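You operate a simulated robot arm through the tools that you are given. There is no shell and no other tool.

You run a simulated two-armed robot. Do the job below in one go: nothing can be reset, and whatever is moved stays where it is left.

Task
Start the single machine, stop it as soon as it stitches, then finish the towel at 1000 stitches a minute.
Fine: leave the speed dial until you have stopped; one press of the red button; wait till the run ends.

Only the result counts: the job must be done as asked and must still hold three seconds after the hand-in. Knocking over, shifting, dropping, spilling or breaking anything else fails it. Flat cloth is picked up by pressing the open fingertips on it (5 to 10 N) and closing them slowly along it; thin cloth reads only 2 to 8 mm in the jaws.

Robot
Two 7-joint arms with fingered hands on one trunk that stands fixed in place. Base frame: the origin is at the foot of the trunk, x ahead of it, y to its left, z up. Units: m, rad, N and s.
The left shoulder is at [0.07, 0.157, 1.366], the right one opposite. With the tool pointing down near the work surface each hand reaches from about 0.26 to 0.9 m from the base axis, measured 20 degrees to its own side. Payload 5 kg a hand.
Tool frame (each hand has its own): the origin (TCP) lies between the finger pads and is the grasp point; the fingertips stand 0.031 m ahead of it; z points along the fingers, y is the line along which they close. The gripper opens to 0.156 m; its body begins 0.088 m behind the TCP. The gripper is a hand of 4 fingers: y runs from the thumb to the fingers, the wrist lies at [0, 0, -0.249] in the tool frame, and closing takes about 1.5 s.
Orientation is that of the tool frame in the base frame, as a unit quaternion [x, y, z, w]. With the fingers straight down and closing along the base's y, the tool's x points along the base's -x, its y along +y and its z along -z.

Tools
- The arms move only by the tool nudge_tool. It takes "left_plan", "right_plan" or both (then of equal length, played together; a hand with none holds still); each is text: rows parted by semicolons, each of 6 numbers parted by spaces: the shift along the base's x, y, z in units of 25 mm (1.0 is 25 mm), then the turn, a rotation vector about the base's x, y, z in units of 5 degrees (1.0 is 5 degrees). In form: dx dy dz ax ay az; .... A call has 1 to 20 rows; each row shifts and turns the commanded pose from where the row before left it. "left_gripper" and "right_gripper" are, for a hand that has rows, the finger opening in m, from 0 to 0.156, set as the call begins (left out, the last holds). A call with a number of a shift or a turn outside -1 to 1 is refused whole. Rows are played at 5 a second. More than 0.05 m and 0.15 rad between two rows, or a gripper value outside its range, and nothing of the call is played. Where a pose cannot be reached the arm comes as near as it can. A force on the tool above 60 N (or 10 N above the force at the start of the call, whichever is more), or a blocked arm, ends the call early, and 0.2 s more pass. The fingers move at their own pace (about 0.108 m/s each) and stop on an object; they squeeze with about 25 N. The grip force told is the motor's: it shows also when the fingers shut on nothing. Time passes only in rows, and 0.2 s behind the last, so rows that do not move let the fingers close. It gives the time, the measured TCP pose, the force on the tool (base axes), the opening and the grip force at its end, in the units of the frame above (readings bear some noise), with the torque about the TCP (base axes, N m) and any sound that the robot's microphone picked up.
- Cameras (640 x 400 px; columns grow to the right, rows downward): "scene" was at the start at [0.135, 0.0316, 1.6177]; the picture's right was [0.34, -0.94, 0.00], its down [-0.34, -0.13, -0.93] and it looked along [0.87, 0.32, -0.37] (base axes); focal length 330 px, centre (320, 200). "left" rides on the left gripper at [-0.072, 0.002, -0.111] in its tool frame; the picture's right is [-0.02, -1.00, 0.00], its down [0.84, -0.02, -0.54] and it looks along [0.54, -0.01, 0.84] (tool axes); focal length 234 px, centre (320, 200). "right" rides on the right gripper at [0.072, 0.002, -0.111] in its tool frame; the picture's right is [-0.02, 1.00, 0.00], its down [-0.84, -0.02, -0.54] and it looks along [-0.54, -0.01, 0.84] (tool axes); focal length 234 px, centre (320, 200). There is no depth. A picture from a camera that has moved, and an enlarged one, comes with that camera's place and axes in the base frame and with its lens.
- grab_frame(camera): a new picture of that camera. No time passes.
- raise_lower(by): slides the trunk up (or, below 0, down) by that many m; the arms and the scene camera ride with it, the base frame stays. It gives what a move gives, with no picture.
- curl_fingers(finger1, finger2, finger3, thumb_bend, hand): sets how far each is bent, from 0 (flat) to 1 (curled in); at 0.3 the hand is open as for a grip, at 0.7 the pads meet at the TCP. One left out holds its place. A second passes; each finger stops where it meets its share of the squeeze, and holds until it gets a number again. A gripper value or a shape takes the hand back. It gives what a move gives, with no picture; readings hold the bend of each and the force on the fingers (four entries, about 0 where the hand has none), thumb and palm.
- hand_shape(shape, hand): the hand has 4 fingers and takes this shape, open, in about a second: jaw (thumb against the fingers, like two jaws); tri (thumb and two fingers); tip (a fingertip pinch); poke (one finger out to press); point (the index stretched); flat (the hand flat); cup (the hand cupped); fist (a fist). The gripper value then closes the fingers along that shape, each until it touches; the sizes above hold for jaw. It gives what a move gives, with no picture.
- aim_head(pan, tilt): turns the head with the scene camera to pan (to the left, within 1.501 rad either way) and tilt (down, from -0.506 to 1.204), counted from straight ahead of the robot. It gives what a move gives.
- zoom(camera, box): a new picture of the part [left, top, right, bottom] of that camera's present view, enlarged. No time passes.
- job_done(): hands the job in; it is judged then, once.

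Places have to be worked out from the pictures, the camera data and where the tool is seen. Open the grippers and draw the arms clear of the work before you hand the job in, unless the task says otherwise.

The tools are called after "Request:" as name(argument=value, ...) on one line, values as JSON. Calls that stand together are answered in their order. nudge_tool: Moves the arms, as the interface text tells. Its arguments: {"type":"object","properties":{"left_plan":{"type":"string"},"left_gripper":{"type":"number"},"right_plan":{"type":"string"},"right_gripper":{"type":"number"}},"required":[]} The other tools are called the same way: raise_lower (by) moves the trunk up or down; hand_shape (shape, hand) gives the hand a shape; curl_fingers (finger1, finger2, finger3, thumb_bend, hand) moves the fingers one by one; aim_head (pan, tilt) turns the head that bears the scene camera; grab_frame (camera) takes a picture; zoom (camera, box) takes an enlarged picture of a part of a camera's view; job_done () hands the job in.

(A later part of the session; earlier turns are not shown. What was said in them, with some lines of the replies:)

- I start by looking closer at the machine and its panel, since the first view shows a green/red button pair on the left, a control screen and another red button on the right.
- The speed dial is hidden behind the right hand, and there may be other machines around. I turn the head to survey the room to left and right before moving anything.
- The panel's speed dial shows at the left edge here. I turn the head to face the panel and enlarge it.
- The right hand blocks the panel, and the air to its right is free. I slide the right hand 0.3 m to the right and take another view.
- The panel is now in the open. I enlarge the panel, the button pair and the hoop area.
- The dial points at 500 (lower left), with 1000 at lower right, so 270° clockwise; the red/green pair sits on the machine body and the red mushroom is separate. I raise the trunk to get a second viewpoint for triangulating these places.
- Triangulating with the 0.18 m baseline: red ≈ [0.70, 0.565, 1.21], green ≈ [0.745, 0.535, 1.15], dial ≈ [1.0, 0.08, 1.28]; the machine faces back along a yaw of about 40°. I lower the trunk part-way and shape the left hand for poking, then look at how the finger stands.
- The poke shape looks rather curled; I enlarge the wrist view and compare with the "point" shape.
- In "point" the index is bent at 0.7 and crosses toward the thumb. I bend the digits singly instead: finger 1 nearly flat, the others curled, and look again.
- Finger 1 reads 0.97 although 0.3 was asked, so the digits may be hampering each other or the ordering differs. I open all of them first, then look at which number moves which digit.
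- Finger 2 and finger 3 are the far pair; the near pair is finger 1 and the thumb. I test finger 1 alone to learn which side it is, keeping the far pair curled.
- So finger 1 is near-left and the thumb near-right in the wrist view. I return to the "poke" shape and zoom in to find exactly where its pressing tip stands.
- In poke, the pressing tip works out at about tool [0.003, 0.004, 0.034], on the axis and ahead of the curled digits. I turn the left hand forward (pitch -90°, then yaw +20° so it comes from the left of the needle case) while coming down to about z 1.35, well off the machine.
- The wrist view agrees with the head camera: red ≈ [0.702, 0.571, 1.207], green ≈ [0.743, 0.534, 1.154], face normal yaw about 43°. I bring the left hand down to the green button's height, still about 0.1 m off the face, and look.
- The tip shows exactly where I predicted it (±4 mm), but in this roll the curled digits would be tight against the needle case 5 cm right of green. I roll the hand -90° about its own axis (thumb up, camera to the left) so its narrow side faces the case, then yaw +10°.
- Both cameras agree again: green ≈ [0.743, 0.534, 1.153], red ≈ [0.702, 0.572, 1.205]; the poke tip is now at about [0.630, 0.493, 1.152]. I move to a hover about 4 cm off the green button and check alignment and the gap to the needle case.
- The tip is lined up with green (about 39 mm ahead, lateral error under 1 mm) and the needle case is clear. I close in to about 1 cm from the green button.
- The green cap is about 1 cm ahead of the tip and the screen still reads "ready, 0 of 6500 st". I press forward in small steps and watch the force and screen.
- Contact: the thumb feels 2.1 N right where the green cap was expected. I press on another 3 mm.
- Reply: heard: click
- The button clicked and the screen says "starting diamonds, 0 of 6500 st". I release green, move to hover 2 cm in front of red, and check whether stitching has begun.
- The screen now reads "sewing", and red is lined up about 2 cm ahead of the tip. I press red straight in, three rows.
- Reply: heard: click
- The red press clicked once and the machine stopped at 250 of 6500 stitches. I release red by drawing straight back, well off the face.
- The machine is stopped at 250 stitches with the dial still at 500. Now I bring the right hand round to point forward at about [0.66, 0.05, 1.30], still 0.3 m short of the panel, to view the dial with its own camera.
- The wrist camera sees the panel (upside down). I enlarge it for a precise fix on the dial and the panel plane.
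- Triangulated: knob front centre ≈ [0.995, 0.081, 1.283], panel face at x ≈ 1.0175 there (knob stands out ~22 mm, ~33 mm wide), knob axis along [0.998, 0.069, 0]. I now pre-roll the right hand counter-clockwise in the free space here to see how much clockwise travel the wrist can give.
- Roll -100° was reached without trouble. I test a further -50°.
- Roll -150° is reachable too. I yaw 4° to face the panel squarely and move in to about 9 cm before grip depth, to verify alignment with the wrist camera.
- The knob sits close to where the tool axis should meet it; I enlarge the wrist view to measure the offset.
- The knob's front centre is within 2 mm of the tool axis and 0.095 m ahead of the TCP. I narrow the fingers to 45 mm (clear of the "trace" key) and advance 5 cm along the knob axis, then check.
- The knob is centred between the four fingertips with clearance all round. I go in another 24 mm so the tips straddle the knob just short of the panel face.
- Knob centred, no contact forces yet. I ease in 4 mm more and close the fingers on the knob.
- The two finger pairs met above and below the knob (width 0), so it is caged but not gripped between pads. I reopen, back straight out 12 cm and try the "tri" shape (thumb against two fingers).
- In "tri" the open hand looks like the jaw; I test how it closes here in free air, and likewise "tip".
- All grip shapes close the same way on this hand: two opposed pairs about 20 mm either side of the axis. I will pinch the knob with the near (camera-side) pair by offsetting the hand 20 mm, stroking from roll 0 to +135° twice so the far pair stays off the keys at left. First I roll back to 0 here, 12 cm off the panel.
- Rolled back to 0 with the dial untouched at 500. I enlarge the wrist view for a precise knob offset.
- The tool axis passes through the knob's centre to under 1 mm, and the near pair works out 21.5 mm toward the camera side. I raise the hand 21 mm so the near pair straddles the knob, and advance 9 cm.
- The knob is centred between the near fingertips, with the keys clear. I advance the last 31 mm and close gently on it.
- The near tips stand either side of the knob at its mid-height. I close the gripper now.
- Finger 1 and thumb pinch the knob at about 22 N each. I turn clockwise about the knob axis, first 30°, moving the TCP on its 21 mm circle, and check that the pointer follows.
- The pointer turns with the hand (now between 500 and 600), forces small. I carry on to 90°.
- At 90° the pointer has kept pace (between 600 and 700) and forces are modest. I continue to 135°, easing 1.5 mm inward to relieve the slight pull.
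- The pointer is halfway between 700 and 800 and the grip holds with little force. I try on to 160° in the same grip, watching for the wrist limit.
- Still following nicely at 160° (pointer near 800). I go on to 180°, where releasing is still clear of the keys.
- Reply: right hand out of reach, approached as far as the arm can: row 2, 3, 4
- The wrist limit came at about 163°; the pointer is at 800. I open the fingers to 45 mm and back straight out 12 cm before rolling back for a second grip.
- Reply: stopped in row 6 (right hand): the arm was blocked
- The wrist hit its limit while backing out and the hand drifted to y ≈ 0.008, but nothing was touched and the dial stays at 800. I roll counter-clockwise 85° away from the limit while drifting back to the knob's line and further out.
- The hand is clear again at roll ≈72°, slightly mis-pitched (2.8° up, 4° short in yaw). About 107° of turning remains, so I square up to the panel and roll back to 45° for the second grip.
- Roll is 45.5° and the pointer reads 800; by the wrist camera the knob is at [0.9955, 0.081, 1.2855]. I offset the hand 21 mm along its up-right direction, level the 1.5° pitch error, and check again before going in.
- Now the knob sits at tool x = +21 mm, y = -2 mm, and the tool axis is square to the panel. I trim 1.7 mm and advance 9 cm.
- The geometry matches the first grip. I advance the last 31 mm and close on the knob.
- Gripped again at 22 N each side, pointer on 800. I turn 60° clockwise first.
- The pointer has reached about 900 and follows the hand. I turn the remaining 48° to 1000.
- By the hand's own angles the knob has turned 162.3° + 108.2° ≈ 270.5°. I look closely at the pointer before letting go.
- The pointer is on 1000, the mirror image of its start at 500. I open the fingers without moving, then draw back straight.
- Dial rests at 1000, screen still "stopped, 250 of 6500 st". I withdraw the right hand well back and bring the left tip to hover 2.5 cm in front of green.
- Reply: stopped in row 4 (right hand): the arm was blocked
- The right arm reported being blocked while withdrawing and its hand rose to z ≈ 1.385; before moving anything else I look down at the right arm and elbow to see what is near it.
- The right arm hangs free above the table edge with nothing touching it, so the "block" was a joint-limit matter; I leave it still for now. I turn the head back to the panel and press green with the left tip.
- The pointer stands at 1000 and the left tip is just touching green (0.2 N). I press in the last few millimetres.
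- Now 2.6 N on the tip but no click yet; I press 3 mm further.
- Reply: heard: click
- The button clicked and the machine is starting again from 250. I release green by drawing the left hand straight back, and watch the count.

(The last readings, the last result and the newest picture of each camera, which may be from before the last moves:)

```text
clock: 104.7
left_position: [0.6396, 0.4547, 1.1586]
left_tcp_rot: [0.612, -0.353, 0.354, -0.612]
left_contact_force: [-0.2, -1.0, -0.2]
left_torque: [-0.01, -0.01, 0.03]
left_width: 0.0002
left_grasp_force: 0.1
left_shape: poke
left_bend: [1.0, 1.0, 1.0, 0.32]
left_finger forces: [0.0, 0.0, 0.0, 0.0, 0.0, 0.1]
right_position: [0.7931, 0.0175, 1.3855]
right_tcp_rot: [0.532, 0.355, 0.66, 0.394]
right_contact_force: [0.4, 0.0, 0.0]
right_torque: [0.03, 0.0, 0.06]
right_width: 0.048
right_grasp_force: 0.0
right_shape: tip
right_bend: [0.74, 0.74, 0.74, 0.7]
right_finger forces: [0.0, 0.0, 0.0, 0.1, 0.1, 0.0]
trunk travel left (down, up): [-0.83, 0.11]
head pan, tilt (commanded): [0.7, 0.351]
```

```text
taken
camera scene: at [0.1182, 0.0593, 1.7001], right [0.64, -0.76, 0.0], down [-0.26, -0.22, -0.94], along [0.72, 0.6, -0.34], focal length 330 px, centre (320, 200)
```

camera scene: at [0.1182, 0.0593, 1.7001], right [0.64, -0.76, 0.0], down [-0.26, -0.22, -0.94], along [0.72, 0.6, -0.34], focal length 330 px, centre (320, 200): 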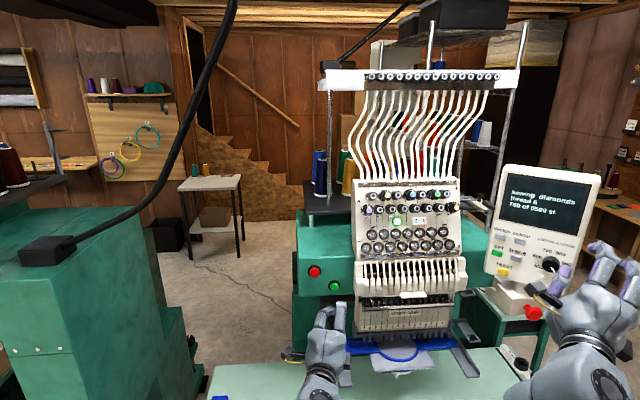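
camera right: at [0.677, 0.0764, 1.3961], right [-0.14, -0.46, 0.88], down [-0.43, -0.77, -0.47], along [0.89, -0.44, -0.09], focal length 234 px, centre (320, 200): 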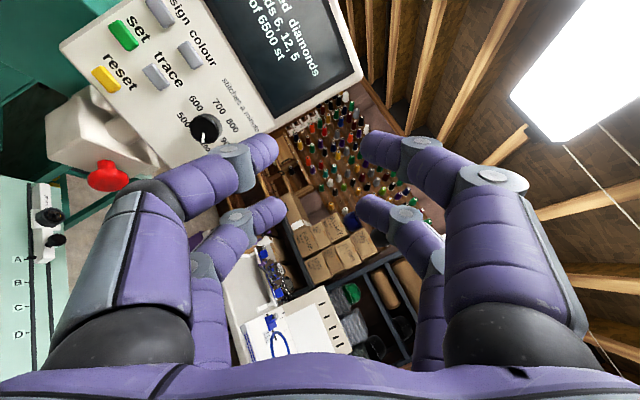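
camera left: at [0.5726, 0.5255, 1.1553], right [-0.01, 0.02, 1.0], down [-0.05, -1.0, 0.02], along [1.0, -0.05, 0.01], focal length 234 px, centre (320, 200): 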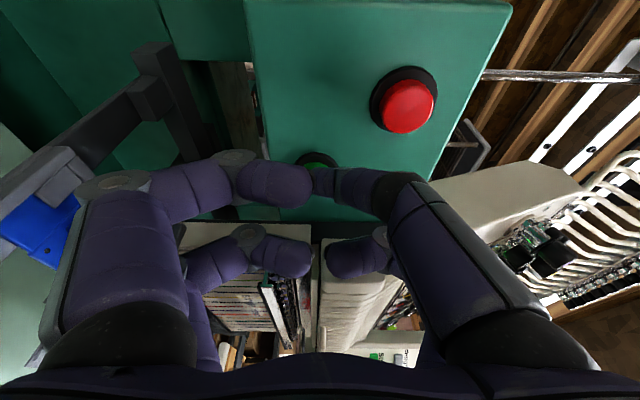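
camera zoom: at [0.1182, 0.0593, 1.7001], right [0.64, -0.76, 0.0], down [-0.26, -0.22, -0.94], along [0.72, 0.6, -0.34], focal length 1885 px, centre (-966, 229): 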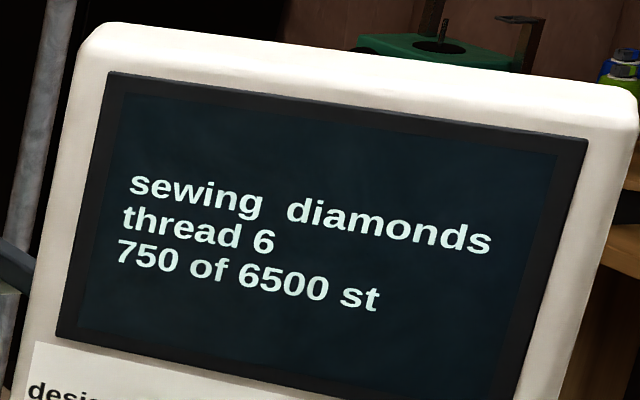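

It is sewing at full pace (750 already). Meanwhile I draw the left hand further back and up, away from the machine.

Request:
nudge_tool(left_plan="-0.7 -0.5 0.2 0 0 0;-0.7 -0.5 0.4 0 0 0;-0.7 -0.3 0.6 0 0 0;-0.7 0 0.8 0 0 0;-0.7 0.3 0.8 0 0 0;-0.5 0.5 0.8 0 0 0")

Request:
grab_frame(camera="scene")

Request:
zoom(camera="scene", box=[490, 160, 600, 230])

```text
clock: 106.1
left_position: [0.538, 0.4419, 1.2502]
left_tcp_rot: [-0.612, 0.354, -0.354, 0.612]
left_contact_force: [-1.0, 0.0, 0.5]
left_torque: [-0.03, 0.03, -0.03]
left_width: 0.0002
left_grasp_force: 0.0
left_shape: poke
left_bend: [1.0, 1.0, 1.0, 0.32]
left_finger forces: [0.1, 0.0, 0.1, 0.1, 0.0, 0.1]
right_position: [0.7927, 0.0172, 1.3857]
right_tcp_rot: [0.531, 0.353, 0.661, 0.396]
right_contact_force: [-0.5, -0.1, 0.3]
right_torque: [0.04, 0.0, -0.01]
right_width: 0.048
right_grasp_force: 0.2
right_shape: tip
right_bend: [0.74, 0.74, 0.74, 0.7]
right_finger forces: [0.0, 0.0, 0.0, 0.0, 0.1, 0.1]
trunk travel left (down, up): [-0.83, 0.11]
head pan, tilt (commanded): [0.7, 0.351]
```

```text
taken
camera scene: at [0.1155, 0.0598, 1.7003], right [0.64, -0.77, 0.0], down [-0.26, -0.22, -0.94], along [0.72, 0.6, -0.34], focal length 330 px, centre (320, 200)
```

scene: 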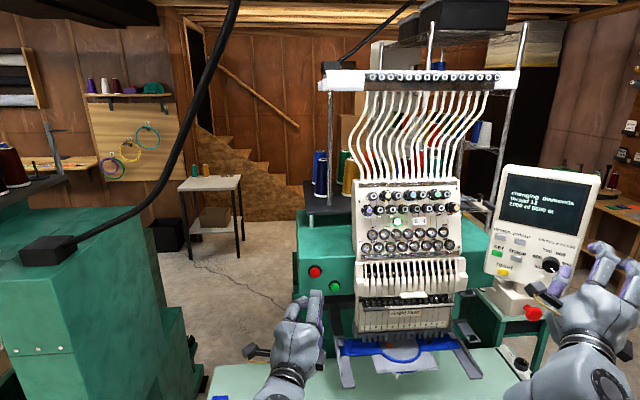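

```text
5.71 times, centred on (545, 195) of scene
camera zoom: at [0.1155, 0.0598, 1.7003], right [0.64, -0.77, 0.0], down [-0.26, -0.22, -0.94], along [0.72, 0.6, -0.34], focal length 1885 px, centre (-966, 229)
```

zoom: 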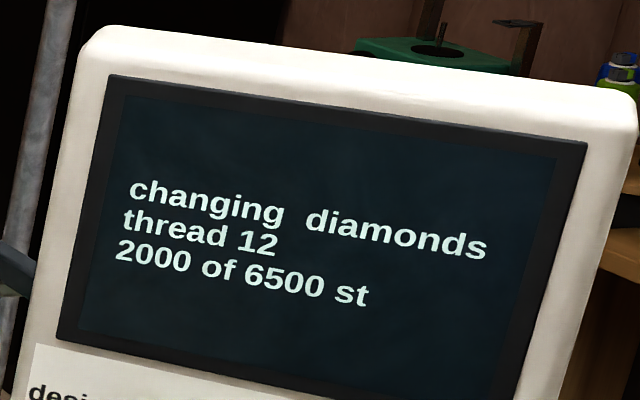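

2000 done and it is changing to thread 12 by itself. I wait with both arms still.

Request:
nudge_tool(left_plan="0 0 0 0 0 0;0 0 0 0 0 0;0 0 0 0 0 0;0 0 0 0 0 0;0 0 0 0 0 0;0 0 0 0 0 0;0 0 0 0 0 0;0 0 0 0 0 0;0 0 0 0 0 0;0 0 0 0 0 0;0 0 0 0 0 0;0 0 0 0 0 0;0 0 0 0 0 0;0 0 0 0 0 0;0 0 0 0 0 0")

Request:
zoom(camera="scene", box=[490, 160, 600, 230])

Request:
zoom(camera="scene", box=[330, 270, 480, 390])

```text
clock: 109.3
left_position: [0.5404, 0.441, 1.2473]
left_tcp_rot: [0.612, -0.355, 0.354, -0.612]
left_contact_force: [-0.4, 0.9, -0.4]
left_torque: [0.01, 0.01, -0.06]
left_width: 0.0
left_grasp_force: 0.1
left_shape: poke
left_bend: [1.0, 1.0, 1.0, 0.32]
left_finger forces: [0.0, 0.0, 0.0, 0.1, 0.0, 0.0]
right_position: [0.7947, 0.0177, 1.3834]
right_tcp_rot: [0.532, 0.355, 0.66, 0.395]
right_contact_force: [0.4, -0.1, 0.7]
right_torque: [0.0, 0.02, -0.02]
right_width: 0.048
right_grasp_force: 0.0
right_shape: tip
right_bend: [0.74, 0.74, 0.74, 0.7]
right_finger forces: [0.0, 0.1, 0.0, 0.0, 0.1, 0.0]
trunk travel left (down, up): [-0.83, 0.11]
head pan, tilt (commanded): [0.7, 0.351]
```

```text
5.71 times, centred on (545, 195) of scene
camera zoom: at [0.119, 0.0598, 1.7], right [0.64, -0.76, 0.0], down [-0.26, -0.22, -0.94], along [0.72, 0.6, -0.34], focal length 1885 px, centre (-966, 229)
```

zoom: 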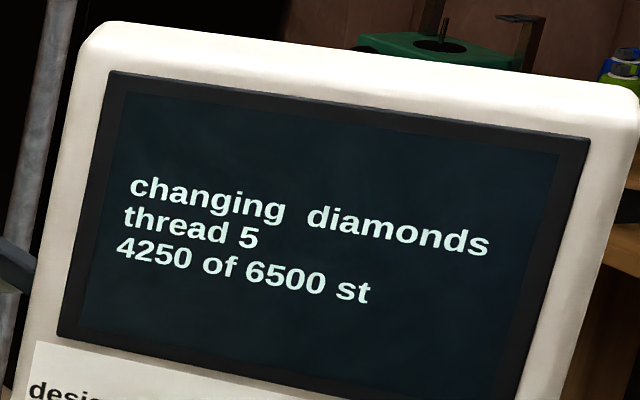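

```text
3.33 times, centred on (405, 330) of scene
camera zoom: at [0.119, 0.0598, 1.7], right [0.64, -0.76, 0.0], down [-0.26, -0.22, -0.94], along [0.72, 0.6, -0.34], focal length 1099 px, centre (37, -233)
```

zoom: 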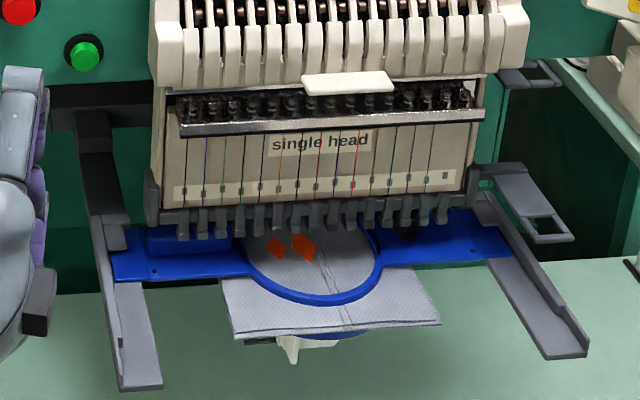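

4250 stitches and changing to the last thread, 5; diamonds are appearing on the towel. I keep waiting.

Request:
nudge_tool(left_plan="0 0 0 0 0 0;0 0 0 0 0 0;0 0 0 0 0 0;0 0 0 0 0 0;0 0 0 0 0 0;0 0 0 0 0 0;0 0 0 0 0 0;0 0 0 0 0 0;0 0 0 0 0 0;0 0 0 0 0 0;0 0 0 0 0 0;0 0 0 0 0 0;0 0 0 0 0 0;0 0 0 0 0 0;0 0 0 0 0 0;0 0 0 0 0 0;0 0 0 0 0 0;0 0 0 0 0 0")

Request:
zoom(camera="scene", box=[490, 160, 600, 230])

Request:
zoom(camera="scene", box=[330, 270, 480, 390])

```text
clock: 113.1
left_position: [0.5399, 0.4409, 1.2488]
left_tcp_rot: [-0.612, 0.353, -0.354, 0.613]
left_contact_force: [-0.9, -0.7, 0.4]
left_torque: [0.0, -0.03, 0.02]
left_width: 0.0
left_grasp_force: 0.1
left_shape: poke
left_bend: [1.0, 1.0, 1.0, 0.32]
left_finger forces: [0.1, 0.0, 0.1, 0.2, 0.0, 0.0]
right_position: [0.7942, 0.0183, 1.3847]
right_tcp_rot: [0.532, 0.355, 0.66, 0.394]
right_contact_force: [0.2, -0.1, 0.1]
right_torque: [0.01, 0.0, 0.03]
right_width: 0.0481
right_grasp_force: 0.1
right_shape: tip
right_bend: [0.74, 0.74, 0.74, 0.7]
right_finger forces: [0.0, 0.0, 0.0, 0.0, 0.0, 0.0]
trunk travel left (down, up): [-0.83, 0.11]
head pan, tilt (commanded): [0.7, 0.351]
```

```text
5.71 times, centred on (545, 195) of scene
camera zoom: at [0.1189, 0.0598, 1.7], right [0.64, -0.76, 0.0], down [-0.26, -0.22, -0.94], along [0.72, 0.6, -0.34], focal length 1885 px, centre (-966, 229)
```

zoom: 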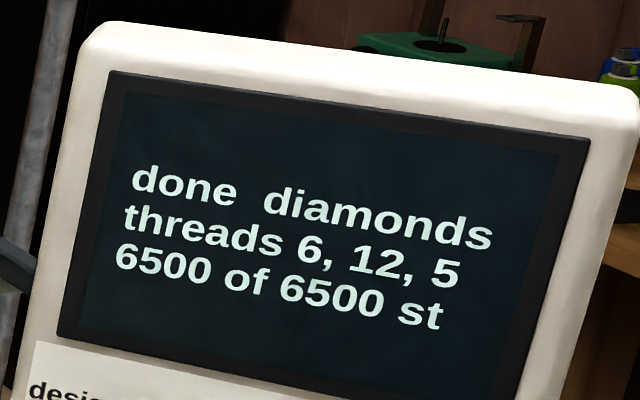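

```text
3.33 times, centred on (405, 330) of scene
camera zoom: at [0.1189, 0.0598, 1.7], right [0.64, -0.76, 0.0], down [-0.26, -0.22, -0.94], along [0.72, 0.6, -0.34], focal length 1099 px, centre (37, -233)
```

zoom: 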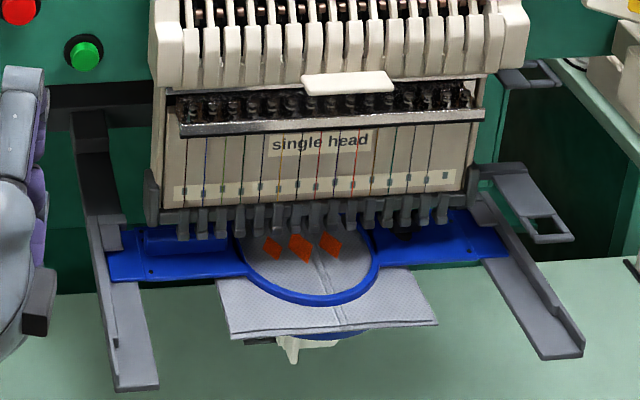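

"done diamonds, 6500 of 6500 st". Now I clear the arms: first the right hand, straight back from the panel in small steps with no turning.

Request:
nudge_tool(right_plan="-0.4 0 0 0 0 0;-0.4 0 0 0 0 0;-0.4 0 0 0 0 0;-0.4 0 0 0 0 0")

Request:
grab_frame(camera="scene")

```text
clock: 114.3
left_position: [0.5399, 0.4413, 1.2467]
left_tcp_rot: [-0.612, 0.354, -0.354, 0.612]
left_contact_force: [-0.3, -0.6, -1.1]
left_torque: [0.01, -0.01, 0.01]
left_width: 0.0
left_grasp_force: 0.1
left_shape: poke
left_bend: [1.0, 1.0, 1.0, 0.32]
left_finger forces: [0.0, 0.0, 0.1, 0.0, 0.0, 0.0]
right_position: [0.7645, -0.0029, 1.4424]
right_tcp_rot: [0.491, 0.344, 0.672, 0.435]
right_contact_force: [-0.8, 0.2, 0.1]
right_torque: [-0.04, 0.01, 0.0]
right_width: 0.0481
right_grasp_force: 0.0
right_shape: tip
right_bend: [0.74, 0.74, 0.74, 0.7]
right_finger forces: [0.0, 0.0, 0.0, 0.1, 0.1, 0.0]
trunk travel left (down, up): [-0.83, 0.11]
head pan, tilt (commanded): [0.7, 0.351]
stopped in row 4 (right hand): the arm was blocked; the commanded pose is now the measured one
```

```text
taken
camera scene: at [0.1192, 0.0597, 1.6999], right [0.64, -0.76, 0.0], down [-0.26, -0.22, -0.94], along [0.72, 0.6, -0.34], focal length 330 px, centre (320, 200)
```

scene: 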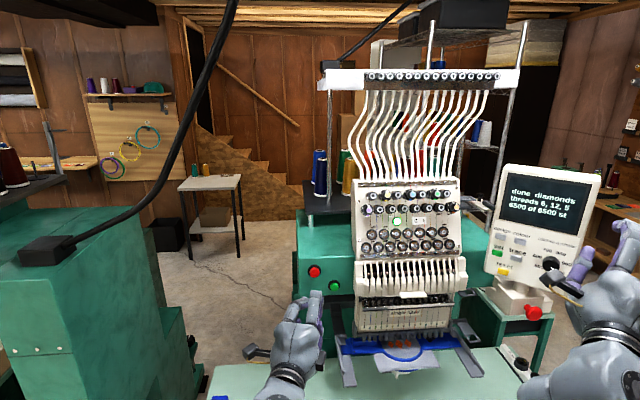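

The hand again rose instead of backing away, so some part of the right arm is hemmed in. I look down at the elbow before trying anything else.

Request:
aim_head(pan=-0.5, tilt=1.1)

Request:
grab_frame(camera="scene")

Request:
grab_frame(camera="left")

Request:
grab_frame(camera="right")

```text
clock: 115.7
left_position: [0.5398, 0.4414, 1.247]
left_tcp_rot: [0.612, -0.354, 0.354, -0.612]
left_contact_force: [0.0, 0.1, -0.7]
left_torque: [-0.03, 0.03, 0.01]
left_width: 0.0
left_grasp_force: 0.1
left_shape: poke
left_bend: [1.0, 1.0, 1.0, 0.32]
left_finger forces: [0.0, 0.0, 0.0, 0.0, 0.0, 0.0]
right_position: [0.7643, -0.0019, 1.4421]
right_tcp_rot: [0.492, 0.343, 0.672, 0.435]
right_contact_force: [-0.4, -1.0, 0.6]
right_torque: [0.0, 0.01, 0.0]
right_width: 0.048
right_grasp_force: 0.0
right_shape: tip
right_bend: [0.74, 0.74, 0.74, 0.7]
right_finger forces: [0.1, 0.1, 0.0, 0.0, 0.1, 0.0]
trunk travel left (down, up): [-0.83, 0.11]
head pan, tilt (commanded): [-0.499, 1.1]
```

```text
taken
camera scene: at [0.1032, -0.0303, 1.6386], right [-0.48, -0.88, 0.0], down [-0.78, 0.43, -0.45], along [0.4, -0.22, -0.89], focal length 330 px, centre (320, 200)
```

scene: 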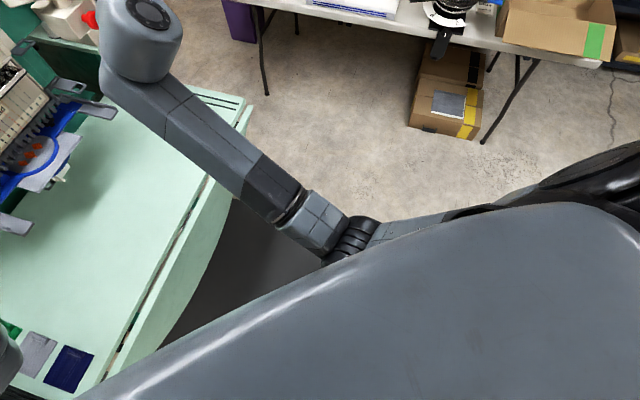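

```text
taken
camera left: at [0.4081, 0.4483, 1.2442], right [-0.01, 0.02, 1.0], down [-0.05, -1.0, 0.02], along [1.0, -0.05, 0.01], focal length 234 px, centre (320, 200)
```

left: 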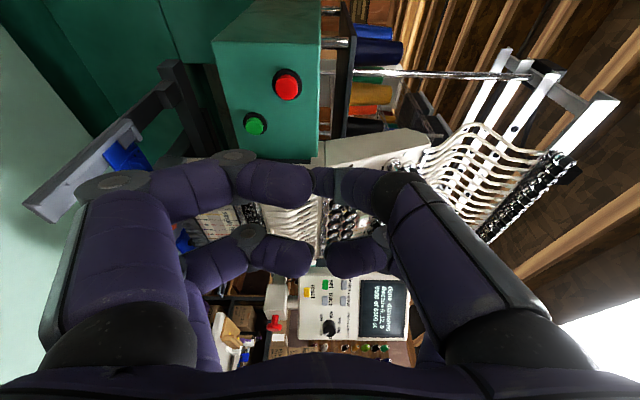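

```text
taken
camera right: at [0.6475, 0.0596, 1.4383], right [-0.24, -0.41, 0.88], down [-0.4, -0.78, -0.47], along [0.88, -0.47, 0.03], focal length 234 px, centre (320, 200)
```

right: 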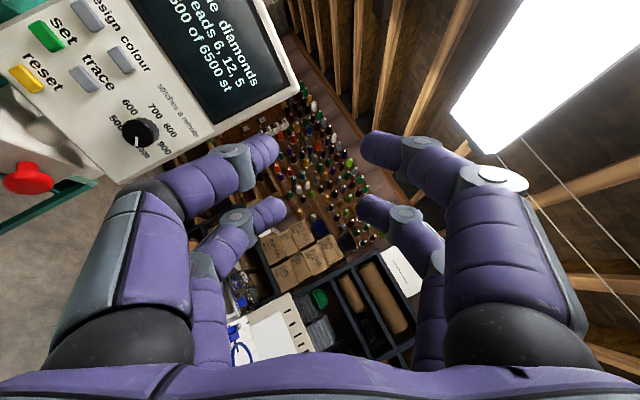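

The elbow is resting against the robot's own chest, which is why the hand can't come straight back; nothing else is involved. I move the hand to the right and roll it counter-clockwise so the elbow can swing outward.

Request:
nudge_tool(right_plan="0.2 -0.4 0 -0.96 -0.033 -0.28;0.2 -0.4 0 -0.96 -0.033 -0.28;0 -0.4 0 -0.96 -0.033 -0.28;0 -0.4 0 -0.96 -0.033 -0.28;0 -0.4 0 -0.96 -0.033 -0.28;0 -0.4 0 -0.96 -0.033 -0.28")

Request:
grab_frame(camera="scene")

```text
clock: 117.1
left_position: [0.5402, 0.4408, 1.2488]
left_tcp_rot: [0.613, -0.354, 0.354, -0.612]
left_contact_force: [-0.6, -0.6, 0.6]
left_torque: [0.02, -0.01, 0.03]
left_width: 0.0
left_grasp_force: 0.1
left_shape: poke
left_bend: [1.0, 1.0, 1.0, 0.32]
left_finger forces: [0.0, 0.0, 0.0, 0.1, 0.0, 0.0]
right_position: [0.7734, -0.062, 1.4415]
right_tcp_rot: [0.386, 0.459, 0.537, 0.593]
right_contact_force: [-0.6, -0.2, 0.2]
right_torque: [0.01, -0.02, 0.0]
right_width: 0.0482
right_grasp_force: 0.0
right_shape: tip
right_bend: [0.74, 0.74, 0.74, 0.7]
right_finger forces: [0.0, 0.0, 0.1, 0.1, 0.0, 0.0]
trunk travel left (down, up): [-0.83, 0.11]
head pan, tilt (commanded): [-0.499, 1.1]
```

```text
taken
camera scene: at [0.1031, -0.0311, 1.6386], right [-0.48, -0.88, 0.0], down [-0.78, 0.43, -0.45], along [0.4, -0.22, -0.89], focal length 330 px, centre (320, 200)
```

scene: 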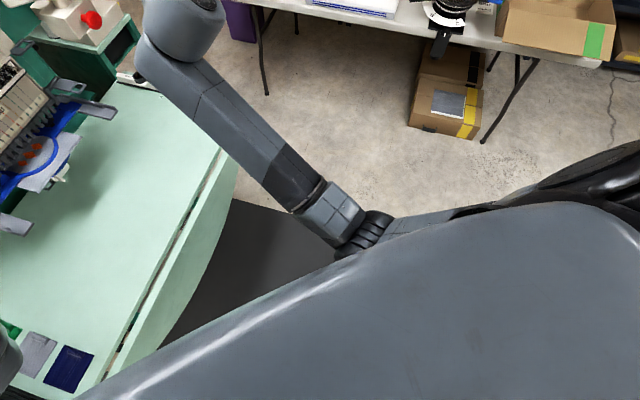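

That went freely. I continue to the right and roll back, and once clear draw backward.

Request:
nudge_tool(right_plan="0 -0.5 0 -0.96 -0.033 -0.28;0 -0.5 0 -0.96 -0.033 -0.28;0 -0.5 0 -0.96 -0.033 -0.28;0 -0.5 0 -0.96 -0.033 -0.28;0 -0.5 0 -0.96 -0.033 -0.28;0 -0.5 0 -0.96 -0.033 -0.28;0 -0.5 0 -0.96 -0.033 -0.28;0 -0.5 0 -0.96 -0.033 -0.28;0 -0.5 0 -0.96 -0.033 -0.28;0 -0.5 0 -0.96 -0.033 -0.28;0 -0.5 0 -0.96 -0.033 -0.28;0 -0.5 0 -0.96 -0.033 -0.28")

Request:
grab_frame(camera="scene")

Request:
nudge_tool(right_plan="-0.6 -0.2 0 0 0 0;-0.6 -0.2 0 0 0 0;-0.6 -0.2 0 0 0 0;-0.6 -0.2 0 0 0 0;-0.6 -0.2 0 0 0 0;-0.6 -0.2 0 0 0 0")

Request:
grab_frame(camera="scene")

```text
clock: 119.7
left_position: [0.5401, 0.4406, 1.248]
left_tcp_rot: [0.612, -0.353, 0.354, -0.612]
left_contact_force: [1.2, -0.1, 0.6]
left_torque: [0.02, -0.01, -0.02]
left_width: 0.0001
left_grasp_force: 0.1
left_shape: poke
left_bend: [1.0, 1.0, 1.0, 0.32]
left_finger forces: [0.0, 0.0, 0.0, 0.0, 0.0, 0.0]
right_position: [0.7743, -0.2127, 1.4423]
right_tcp_rot: [0.105, 0.591, 0.169, 0.782]
right_contact_force: [0.1, -0.9, -0.8]
right_torque: [0.0, 0.05, 0.03]
right_width: 0.048
right_grasp_force: 0.0
right_shape: tip
right_bend: [0.74, 0.74, 0.74, 0.7]
right_finger forces: [0.0, 0.1, 0.1, 0.0, 0.0, 0.1]
trunk travel left (down, up): [-0.83, 0.11]
head pan, tilt (commanded): [-0.499, 1.1]
```

```text
taken
camera scene: at [0.103, -0.0315, 1.6386], right [-0.48, -0.88, 0.0], down [-0.78, 0.43, -0.45], along [0.4, -0.22, -0.89], focal length 330 px, centre (320, 200)
```

scene: 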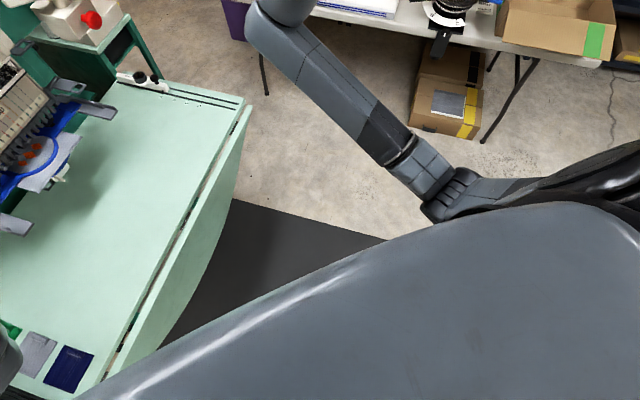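

```text
clock: 121.1
left_position: [0.539, 0.4406, 1.2476]
left_tcp_rot: [0.613, -0.352, 0.354, -0.612]
left_contact_force: [0.3, -0.2, -0.3]
left_torque: [-0.03, 0.0, 0.0]
left_width: 0.0
left_grasp_force: 0.1
left_shape: poke
left_bend: [1.0, 1.0, 1.0, 0.32]
left_finger forces: [0.0, 0.1, 0.0, 0.0, 0.0, 0.0]
right_position: [0.6828, -0.2427, 1.4429]
right_tcp_rot: [0.105, 0.592, 0.169, 0.781]
right_contact_force: [0.4, 0.2, 0.4]
right_torque: [0.01, 0.01, 0.04]
right_width: 0.0481
right_grasp_force: 0.0
right_shape: tip
right_bend: [0.74, 0.74, 0.74, 0.7]
right_finger forces: [0.0, 0.0, 0.0, 0.0, 0.0, 0.0]
trunk travel left (down, up): [-0.83, 0.11]
head pan, tilt (commanded): [-0.499, 1.1]
```

```text
taken
camera scene: at [0.1023, -0.0307, 1.6387], right [-0.48, -0.88, 0.0], down [-0.78, 0.43, -0.45], along [0.4, -0.22, -0.89], focal length 330 px, centre (320, 200)
```

scene: 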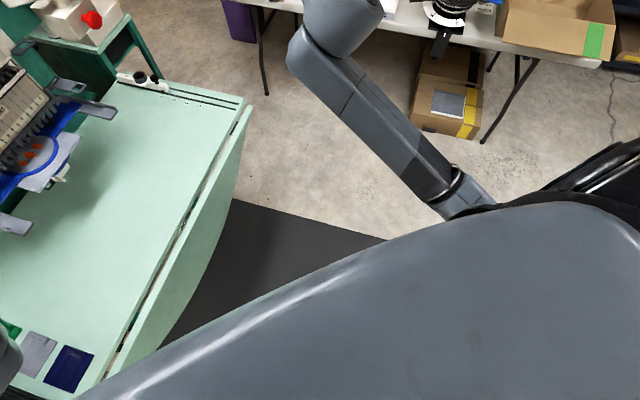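

The right arm is free and well clear. I open the right hand, lift the left hand back and up away from the machine, and put it back in the open jaw shape.

Request:
nudge_tool(left_plan="-0.4 0.3 0.8 0 0 0;-0.4 0.3 0.8 0 0 0;-0.3 0.3 0.8 0 0 0;-0.2 0.3 0.8 0 0 0;0 0.3 0.8 0 0 0;0 0 0 0 0 0", right_plan="0 0 0 0 0 0;0 0 0 0 0 0;0 0 0 0 0 0;0 0 0 0 0 0;0 0 0 0 0 0;0 0 0 0 0 0", right_gripper=0.15)

Request:
hand_shape(hand="left", shape="jaw")

Request:
aim_head(pan=0.4, tilt=0.4)

Request:
grab_frame(camera="scene")

Request:
zoom(camera="scene", box=[370, 130, 480, 290])

```text
clock: 122.5
left_position: [0.5143, 0.4838, 1.344]
left_tcp_rot: [0.613, -0.353, 0.354, -0.612]
left_contact_force: [0.0, -0.4, -0.3]
left_torque: [0.04, 0.02, 0.01]
left_width: 0.0
left_grasp_force: 0.0
left_shape: poke
left_bend: [1.0, 1.0, 1.0, 0.32]
left_finger forces: [0.1, 0.1, 0.0, 0.0, 0.0, 0.0]
left hand out of reach, approached as far as the arm can: row 5
right_position: [0.6835, -0.2416, 1.4429]
right_tcp_rot: [0.105, 0.592, 0.168, 0.781]
right_contact_force: [0.8, 0.3, -0.4]
right_torque: [0.02, 0.05, 0.01]
right_width: 0.1501
right_grasp_force: 0.0
right_shape: tip
right_bend: [0.27, 0.28, 0.28, 0.31]
right_finger forces: [0.0, 0.0, 0.0, 0.0, 0.0, 0.1]
trunk travel left (down, up): [-0.83, 0.11]
head pan, tilt (commanded): [-0.499, 1.1]
```

```text
clock: 123.4
left_position: [0.5158, 0.4832, 1.343]
left_tcp_rot: [0.613, -0.353, 0.354, -0.612]
left_contact_force: [0.4, 0.3, -0.4]
left_torque: [-0.01, 0.04, -0.05]
left_width: 0.156
left_grasp_force: 0.0
left_shape: jaw
left_bend: [0.3, 0.3, 0.3, 0.3]
left_finger forces: [0.0, 0.1, 0.0, 0.0, 0.0, 0.1]
right_position: [0.6833, -0.2434, 1.4416]
right_tcp_rot: [0.105, 0.592, 0.169, 0.781]
right_contact_force: [-0.1, 0.9, -0.4]
right_torque: [0.04, -0.01, 0.04]
right_width: 0.1502
right_grasp_force: 0.0
right_shape: tip
right_bend: [0.28, 0.28, 0.28, 0.31]
right_finger forces: [0.0, 0.1, 0.0, 0.0, 0.0, 0.1]
trunk travel left (down, up): [-0.83, 0.11]
head pan, tilt (commanded): [-0.499, 1.1]
```

```text
clock: 124.6
left_position: [0.514, 0.4823, 1.3439]
left_tcp_rot: [0.613, -0.353, 0.354, -0.612]
left_contact_force: [0.3, -0.4, -0.5]
left_torque: [-0.04, -0.03, 0.01]
left_width: 0.156
left_grasp_force: 0.2
left_shape: jaw
left_bend: [0.3, 0.3, 0.3, 0.3]
left_finger forces: [0.0, 0.1, 0.0, 0.0, 0.1, 0.1]
right_position: [0.6832, -0.2418, 1.4423]
right_tcp_rot: [0.105, 0.592, 0.169, 0.781]
right_contact_force: [0.5, -1.1, 0.1]
right_torque: [0.01, -0.04, 0.01]
right_width: 0.1497
right_grasp_force: 0.1
right_shape: tip
right_bend: [0.28, 0.28, 0.28, 0.31]
right_finger forces: [0.0, 0.0, 0.0, 0.0, 0.0, 0.0]
trunk travel left (down, up): [-0.83, 0.11]
head pan, tilt (commanded): [0.4, 0.4]
```

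```text
taken
camera scene: at [0.1331, 0.0355, 1.6954], right [0.39, -0.92, 0.0], down [-0.36, -0.15, -0.92], along [0.85, 0.36, -0.39], focal length 330 px, centre (320, 200)
```

scene: 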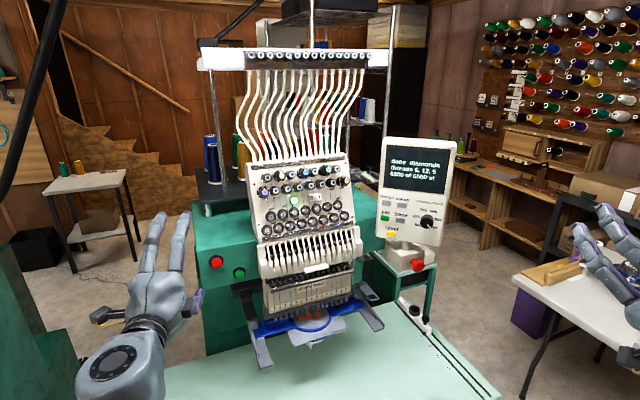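

```text
2.50 times, centred on (425, 210) of scene
camera zoom: at [0.1331, 0.0355, 1.6954], right [0.39, -0.92, 0.0], down [-0.36, -0.15, -0.92], along [0.85, 0.36, -0.39], focal length 824 px, centre (58, 175)
```

zoom: 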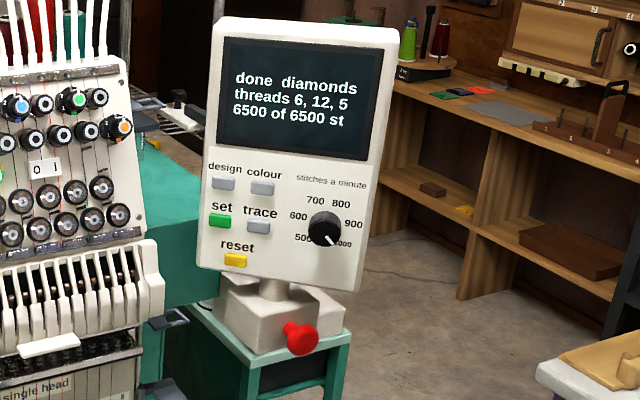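

The screen reads "done diamonds, 6500 of 6500 st", the dial stands at 1000, both hands are open and clear, and nothing has been shifted. I hand the job in.

Request:
job_done()

```text
The job is handed in.
```

The towel is finished: the screen reads "done diamonds, 6500 of 6500 st", with the dial at 1000 stitches a minute. I have handed the job in.

- **Start and stop:** I pressed green, waited until the screen changed to "sewing", then pressed the red button once. The machine stopped at 250 stitches.
- **Speed dial:** I left it at 500 until the machine had stopped. Turning it to 1000 took two grips, because the wrist reached its limit partway round.
- **Finish:** I pressed green again and waited while the run went through threads 6, 12 and 5 to the end.

The right arm stalled while backing away, once at the wrist's limit and later because its elbow came up against the robot's own chest. Nothing else was touched or moved that I could see. Both hands were open and clear before the hand-in.
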